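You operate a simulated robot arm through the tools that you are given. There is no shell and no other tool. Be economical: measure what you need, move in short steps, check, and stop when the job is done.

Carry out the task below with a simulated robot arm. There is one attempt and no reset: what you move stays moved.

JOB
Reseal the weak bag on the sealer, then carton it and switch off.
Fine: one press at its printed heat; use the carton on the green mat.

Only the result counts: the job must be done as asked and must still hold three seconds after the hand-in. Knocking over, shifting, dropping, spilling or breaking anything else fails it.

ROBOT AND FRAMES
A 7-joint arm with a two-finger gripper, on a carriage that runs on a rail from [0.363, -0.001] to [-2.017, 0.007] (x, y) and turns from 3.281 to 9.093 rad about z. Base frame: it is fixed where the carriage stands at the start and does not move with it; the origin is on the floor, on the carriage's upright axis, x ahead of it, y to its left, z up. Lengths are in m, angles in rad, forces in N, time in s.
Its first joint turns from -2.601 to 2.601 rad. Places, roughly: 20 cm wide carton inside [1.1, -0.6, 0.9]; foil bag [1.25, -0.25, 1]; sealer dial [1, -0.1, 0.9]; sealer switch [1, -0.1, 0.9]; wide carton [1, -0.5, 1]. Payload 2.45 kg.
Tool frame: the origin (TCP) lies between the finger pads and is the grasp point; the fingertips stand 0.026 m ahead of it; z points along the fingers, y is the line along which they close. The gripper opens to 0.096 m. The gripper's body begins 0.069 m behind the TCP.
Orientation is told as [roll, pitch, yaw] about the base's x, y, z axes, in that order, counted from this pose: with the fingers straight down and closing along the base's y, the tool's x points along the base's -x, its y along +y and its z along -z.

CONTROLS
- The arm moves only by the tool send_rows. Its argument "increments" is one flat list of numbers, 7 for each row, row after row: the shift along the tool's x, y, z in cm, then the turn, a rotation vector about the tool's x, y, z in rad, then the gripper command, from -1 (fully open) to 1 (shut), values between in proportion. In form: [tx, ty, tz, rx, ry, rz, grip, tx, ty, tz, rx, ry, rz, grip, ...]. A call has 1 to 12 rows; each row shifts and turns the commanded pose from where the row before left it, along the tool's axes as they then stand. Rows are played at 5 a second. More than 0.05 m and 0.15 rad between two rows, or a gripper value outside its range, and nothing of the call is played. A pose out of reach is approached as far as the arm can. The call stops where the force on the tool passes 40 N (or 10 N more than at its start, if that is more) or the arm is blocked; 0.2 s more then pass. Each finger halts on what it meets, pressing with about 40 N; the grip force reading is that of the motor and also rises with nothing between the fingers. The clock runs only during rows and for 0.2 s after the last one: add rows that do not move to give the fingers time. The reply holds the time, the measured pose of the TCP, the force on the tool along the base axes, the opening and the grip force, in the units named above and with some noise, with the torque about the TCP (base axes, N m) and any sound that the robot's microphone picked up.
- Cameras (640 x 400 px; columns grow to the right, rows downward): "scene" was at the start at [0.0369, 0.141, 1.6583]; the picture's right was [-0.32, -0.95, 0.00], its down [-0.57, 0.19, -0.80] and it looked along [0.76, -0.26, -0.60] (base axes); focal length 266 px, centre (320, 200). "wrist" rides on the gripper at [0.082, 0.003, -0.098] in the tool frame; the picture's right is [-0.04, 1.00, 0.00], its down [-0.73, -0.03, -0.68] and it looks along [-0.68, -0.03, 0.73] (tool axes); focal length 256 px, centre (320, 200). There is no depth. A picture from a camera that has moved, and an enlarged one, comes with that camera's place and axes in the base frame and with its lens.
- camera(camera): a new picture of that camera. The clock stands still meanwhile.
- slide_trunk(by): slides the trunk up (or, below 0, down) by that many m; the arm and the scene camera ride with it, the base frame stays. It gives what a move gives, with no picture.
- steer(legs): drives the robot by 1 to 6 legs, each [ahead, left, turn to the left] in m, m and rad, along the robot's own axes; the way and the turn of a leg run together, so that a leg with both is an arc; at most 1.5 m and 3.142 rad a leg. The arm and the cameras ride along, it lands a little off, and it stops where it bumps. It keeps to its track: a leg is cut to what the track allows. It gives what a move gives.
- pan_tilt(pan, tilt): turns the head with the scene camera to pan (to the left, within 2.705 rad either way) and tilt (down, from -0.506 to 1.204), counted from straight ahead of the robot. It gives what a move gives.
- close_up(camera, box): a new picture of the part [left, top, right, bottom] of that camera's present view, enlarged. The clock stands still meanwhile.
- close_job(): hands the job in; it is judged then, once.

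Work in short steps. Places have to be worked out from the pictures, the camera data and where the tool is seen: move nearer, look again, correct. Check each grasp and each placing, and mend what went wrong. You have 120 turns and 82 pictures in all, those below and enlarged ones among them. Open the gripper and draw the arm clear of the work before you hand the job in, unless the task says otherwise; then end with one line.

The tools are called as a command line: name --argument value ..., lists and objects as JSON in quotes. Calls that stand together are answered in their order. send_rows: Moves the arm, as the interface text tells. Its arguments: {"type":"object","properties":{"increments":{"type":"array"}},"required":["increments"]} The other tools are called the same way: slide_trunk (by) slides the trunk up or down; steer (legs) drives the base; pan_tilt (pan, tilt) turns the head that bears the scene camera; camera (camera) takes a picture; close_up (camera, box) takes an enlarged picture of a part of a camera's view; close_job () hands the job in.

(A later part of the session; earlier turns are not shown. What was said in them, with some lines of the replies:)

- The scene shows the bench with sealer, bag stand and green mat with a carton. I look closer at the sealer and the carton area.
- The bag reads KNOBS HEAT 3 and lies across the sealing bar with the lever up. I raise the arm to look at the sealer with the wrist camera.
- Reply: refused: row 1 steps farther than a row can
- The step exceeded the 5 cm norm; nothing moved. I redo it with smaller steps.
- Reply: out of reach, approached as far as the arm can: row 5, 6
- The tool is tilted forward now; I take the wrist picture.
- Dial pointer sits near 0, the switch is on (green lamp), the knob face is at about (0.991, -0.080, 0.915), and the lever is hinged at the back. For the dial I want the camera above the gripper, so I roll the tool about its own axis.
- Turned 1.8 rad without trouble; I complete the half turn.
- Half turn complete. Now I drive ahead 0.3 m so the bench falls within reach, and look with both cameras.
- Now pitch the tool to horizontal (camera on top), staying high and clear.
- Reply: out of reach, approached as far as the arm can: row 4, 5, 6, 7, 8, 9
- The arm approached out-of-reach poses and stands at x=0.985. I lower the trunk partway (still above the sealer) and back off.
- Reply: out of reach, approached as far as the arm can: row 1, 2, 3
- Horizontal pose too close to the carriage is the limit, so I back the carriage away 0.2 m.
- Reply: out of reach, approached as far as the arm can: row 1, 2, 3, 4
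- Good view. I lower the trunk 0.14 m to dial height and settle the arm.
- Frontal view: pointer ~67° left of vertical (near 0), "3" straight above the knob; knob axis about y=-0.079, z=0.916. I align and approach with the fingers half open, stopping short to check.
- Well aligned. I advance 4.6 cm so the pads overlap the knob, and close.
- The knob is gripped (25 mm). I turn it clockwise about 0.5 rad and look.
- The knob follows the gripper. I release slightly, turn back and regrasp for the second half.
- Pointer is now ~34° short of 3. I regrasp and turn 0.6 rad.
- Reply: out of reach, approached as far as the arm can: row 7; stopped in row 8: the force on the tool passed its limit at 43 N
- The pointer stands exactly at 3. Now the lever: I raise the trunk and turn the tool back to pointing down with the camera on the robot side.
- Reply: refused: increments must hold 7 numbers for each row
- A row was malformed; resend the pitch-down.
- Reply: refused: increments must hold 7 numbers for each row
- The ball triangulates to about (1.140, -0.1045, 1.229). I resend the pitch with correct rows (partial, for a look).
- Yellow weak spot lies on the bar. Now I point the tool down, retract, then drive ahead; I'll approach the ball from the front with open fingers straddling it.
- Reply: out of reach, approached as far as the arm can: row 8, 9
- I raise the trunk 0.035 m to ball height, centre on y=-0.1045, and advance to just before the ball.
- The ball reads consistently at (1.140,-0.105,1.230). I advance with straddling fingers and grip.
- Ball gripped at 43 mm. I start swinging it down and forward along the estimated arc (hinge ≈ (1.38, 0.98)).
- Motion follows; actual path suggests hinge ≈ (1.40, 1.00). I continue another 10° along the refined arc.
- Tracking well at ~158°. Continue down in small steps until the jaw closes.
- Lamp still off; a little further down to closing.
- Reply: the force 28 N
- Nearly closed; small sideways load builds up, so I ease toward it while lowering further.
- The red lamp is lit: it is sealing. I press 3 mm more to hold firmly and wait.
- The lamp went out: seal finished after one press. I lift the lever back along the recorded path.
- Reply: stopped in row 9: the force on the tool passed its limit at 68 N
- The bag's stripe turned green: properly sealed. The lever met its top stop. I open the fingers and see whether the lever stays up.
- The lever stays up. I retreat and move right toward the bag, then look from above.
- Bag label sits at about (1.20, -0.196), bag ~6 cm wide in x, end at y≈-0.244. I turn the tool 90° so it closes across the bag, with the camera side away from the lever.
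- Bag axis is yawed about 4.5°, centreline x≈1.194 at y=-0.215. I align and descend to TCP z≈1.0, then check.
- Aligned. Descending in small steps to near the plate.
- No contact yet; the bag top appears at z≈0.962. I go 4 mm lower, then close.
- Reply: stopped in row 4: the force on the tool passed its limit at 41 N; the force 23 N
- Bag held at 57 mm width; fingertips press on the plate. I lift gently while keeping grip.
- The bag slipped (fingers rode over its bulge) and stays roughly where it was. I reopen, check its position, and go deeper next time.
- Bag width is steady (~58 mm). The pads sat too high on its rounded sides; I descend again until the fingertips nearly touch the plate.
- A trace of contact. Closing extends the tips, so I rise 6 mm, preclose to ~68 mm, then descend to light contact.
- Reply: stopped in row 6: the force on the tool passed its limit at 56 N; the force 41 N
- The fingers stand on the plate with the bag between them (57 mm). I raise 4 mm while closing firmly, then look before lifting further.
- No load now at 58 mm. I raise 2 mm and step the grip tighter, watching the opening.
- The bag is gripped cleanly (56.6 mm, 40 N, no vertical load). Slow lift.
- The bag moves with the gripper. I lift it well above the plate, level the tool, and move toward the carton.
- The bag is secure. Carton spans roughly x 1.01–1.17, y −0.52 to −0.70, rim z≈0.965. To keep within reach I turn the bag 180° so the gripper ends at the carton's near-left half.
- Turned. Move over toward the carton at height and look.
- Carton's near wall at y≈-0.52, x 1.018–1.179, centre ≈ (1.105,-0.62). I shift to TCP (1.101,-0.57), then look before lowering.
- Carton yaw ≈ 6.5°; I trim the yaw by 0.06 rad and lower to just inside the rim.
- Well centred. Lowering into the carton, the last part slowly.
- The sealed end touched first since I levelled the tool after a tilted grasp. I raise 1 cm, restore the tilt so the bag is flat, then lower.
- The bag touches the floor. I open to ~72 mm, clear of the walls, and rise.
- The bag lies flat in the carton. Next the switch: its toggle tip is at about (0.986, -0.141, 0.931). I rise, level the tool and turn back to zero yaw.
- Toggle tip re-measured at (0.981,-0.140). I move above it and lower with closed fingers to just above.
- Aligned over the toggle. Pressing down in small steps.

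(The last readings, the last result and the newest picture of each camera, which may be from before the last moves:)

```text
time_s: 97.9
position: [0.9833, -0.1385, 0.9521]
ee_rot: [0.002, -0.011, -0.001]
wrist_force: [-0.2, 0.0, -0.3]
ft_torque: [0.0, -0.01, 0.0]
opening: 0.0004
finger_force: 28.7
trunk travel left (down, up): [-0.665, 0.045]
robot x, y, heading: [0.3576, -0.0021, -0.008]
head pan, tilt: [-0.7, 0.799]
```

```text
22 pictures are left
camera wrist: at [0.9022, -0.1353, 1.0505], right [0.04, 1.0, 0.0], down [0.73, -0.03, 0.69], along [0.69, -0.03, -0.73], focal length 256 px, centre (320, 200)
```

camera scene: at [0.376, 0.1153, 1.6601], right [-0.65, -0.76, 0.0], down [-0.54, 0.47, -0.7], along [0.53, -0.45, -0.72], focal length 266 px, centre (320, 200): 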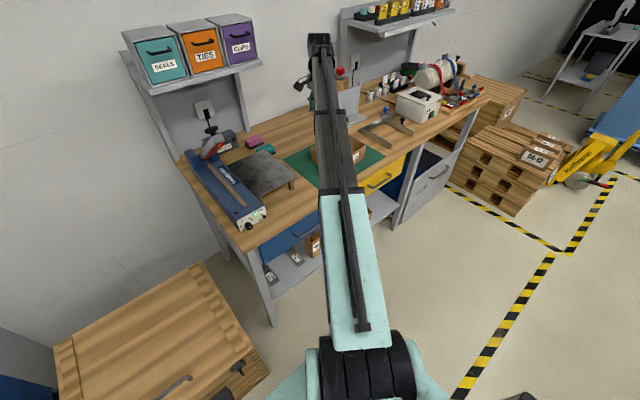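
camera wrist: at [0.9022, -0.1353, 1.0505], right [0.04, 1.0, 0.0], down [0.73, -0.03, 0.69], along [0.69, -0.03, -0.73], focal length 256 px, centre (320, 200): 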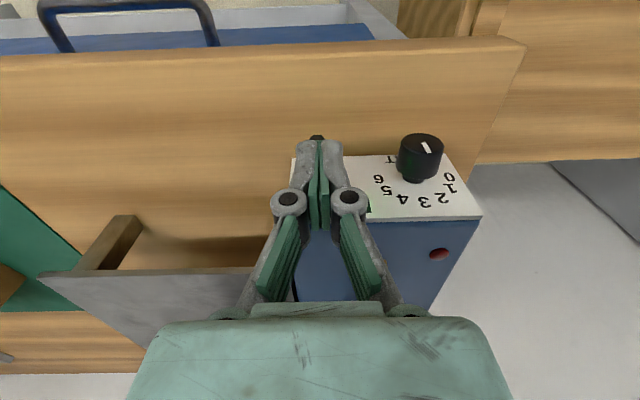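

send_rows --increments '[0, 0, 0.6, 0, 0, 0, 1, 0, 0, 0.6, 0, 0, 0, 1, 0, 0, 0.5, 0, 0, 0, 1]'

camera --camera "wrist"

```text
time_s: 98.6
position: [0.9829, -0.1393, 0.9452]
ee_rot: [-0.002, -0.02, -0.001]
wrist_force: [-5.6, 1.7, 23.0]
ft_torque: [-0.04, -0.18, 0.02]
opening: 0.0
finger_force: 28.5
trunk travel left (down, up): [-0.665, 0.045]
robot x, y, heading: [0.3589, 0.0044, -0.008]
head pan, tilt: [-0.7, 0.799]
stopped in row 3: the force on the tool passed its limit at 48 N (the readings are from after the stop); the commanded pose is now the measured one
```

```text
21 pictures are left
camera wrist: at [0.8998, -0.1356, 1.0424], right [0.04, 1.0, 0.0], down [0.72, -0.03, 0.69], along [0.69, -0.03, -0.72], focal length 256 px, centre (320, 200)
```

wrist: 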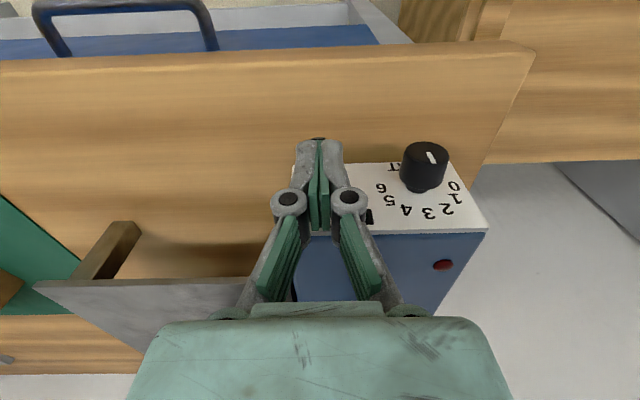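

The lamp square is dark now: switched off. I lift straight up and check.

send_rows --increments '[0, 0, -2, 0, 0, 0, 1, 0, 0, -4, 0, 0, 0, 1, 0, 0, -4, 0, 0, 0, 1, 0, 0, -4, 0, 0, 0, 1, 0, 0, 0, 0, 0, 0, -1, 0, 0, 0, 0, 0, 0, -1]'

camera --camera "wrist"

```text
time_s: 100.0
position: [0.9798, -0.1403, 1.0804]
ee_rot: [-0.001, -0.015, 0.001]
wrist_force: [-0.5, 1.1, 0.0]
ft_torque: [0.02, 0.01, 0.0]
opening: 0.0958
finger_force: 0.1
trunk travel left (down, up): [-0.665, 0.045]
robot x, y, heading: [0.3537, 0.0001, -0.012]
head pan, tilt: [-0.7, 0.799]
```

```text
20 pictures are left
camera wrist: at [0.8972, -0.1372, 1.1787], right [0.04, 1.0, 0.0], down [0.72, -0.03, 0.69], along [0.69, -0.03, -0.72], focal length 256 px, centre (320, 200)
```

wrist: 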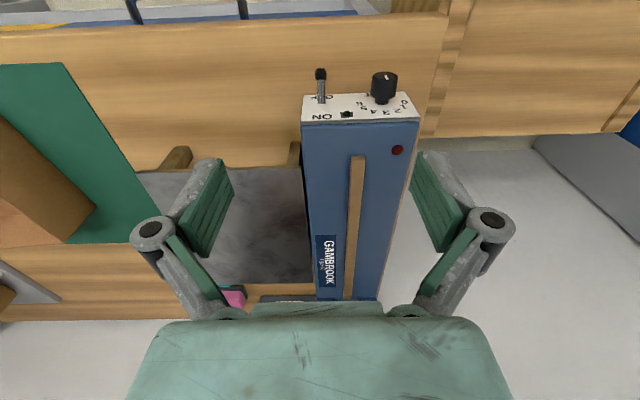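

Lamp off, toggle at OFF. I back the carriage away from the bench and take a final look.

steer --legs '[[-0.35, 0, 0]]'

pan_tilt --pan -0.45 --tilt 0.6

close_up --camera "scene" --box '[220, 110, 460, 260]'

```text
time_s: 102.3
position: [0.6348, -0.1367, 1.0804]
ee_rot: [0.0, -0.017, 0.004]
wrist_force: [-0.5, 0.1, 0.1]
ft_torque: [0.04, -0.01, 0.01]
opening: 0.096
finger_force: 0.1
trunk travel left (down, up): [-0.665, 0.045]
robot x, y, heading: [0.0109, -0.0005, -0.002]
head pan, tilt: [-0.7, 0.799]
```

```text
time_s: 103.0
position: [0.6346, -0.1361, 1.0802]
ee_rot: [0.0, -0.016, 0.003]
wrist_force: [-0.5, -0.5, 0.0]
ft_torque: [0.0, 0.01, -0.02]
opening: 0.096
finger_force: 0.1
trunk travel left (down, up): [-0.665, 0.045]
robot x, y, heading: [0.0162, 0.0027, -0.002]
head pan, tilt: [-0.45, 0.6]
```

```text
2.67 times, centred on (340, 185) of scene
camera zoom: at [0.0487, 0.1305, 1.6769], right [-0.44, -0.9, 0.0], down [-0.51, 0.25, -0.82], along [0.74, -0.36, -0.57], focal length 710 px, centre (267, 240)
```

zoom: 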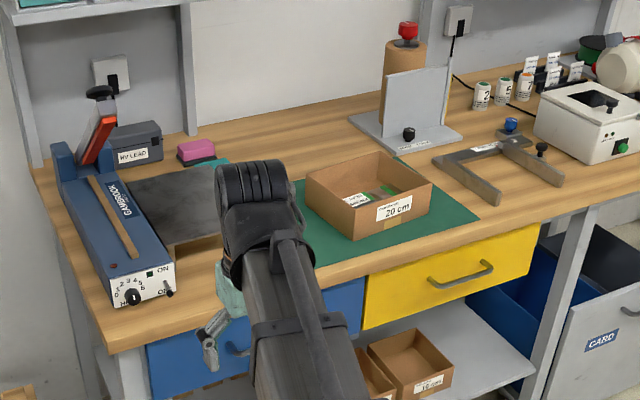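

Everything is in place: the sealed bag is in the carton on the green mat, the sealer is off, the lever is up and the arm is clear. I hand the job in.

close_job

```text
The job is handed in.
```

The weak bag was resealed with one press at heat 3 (its stripe turned green). It now lies in the 20 cm carton on the green mat; the sealer is off and the job is handed in.
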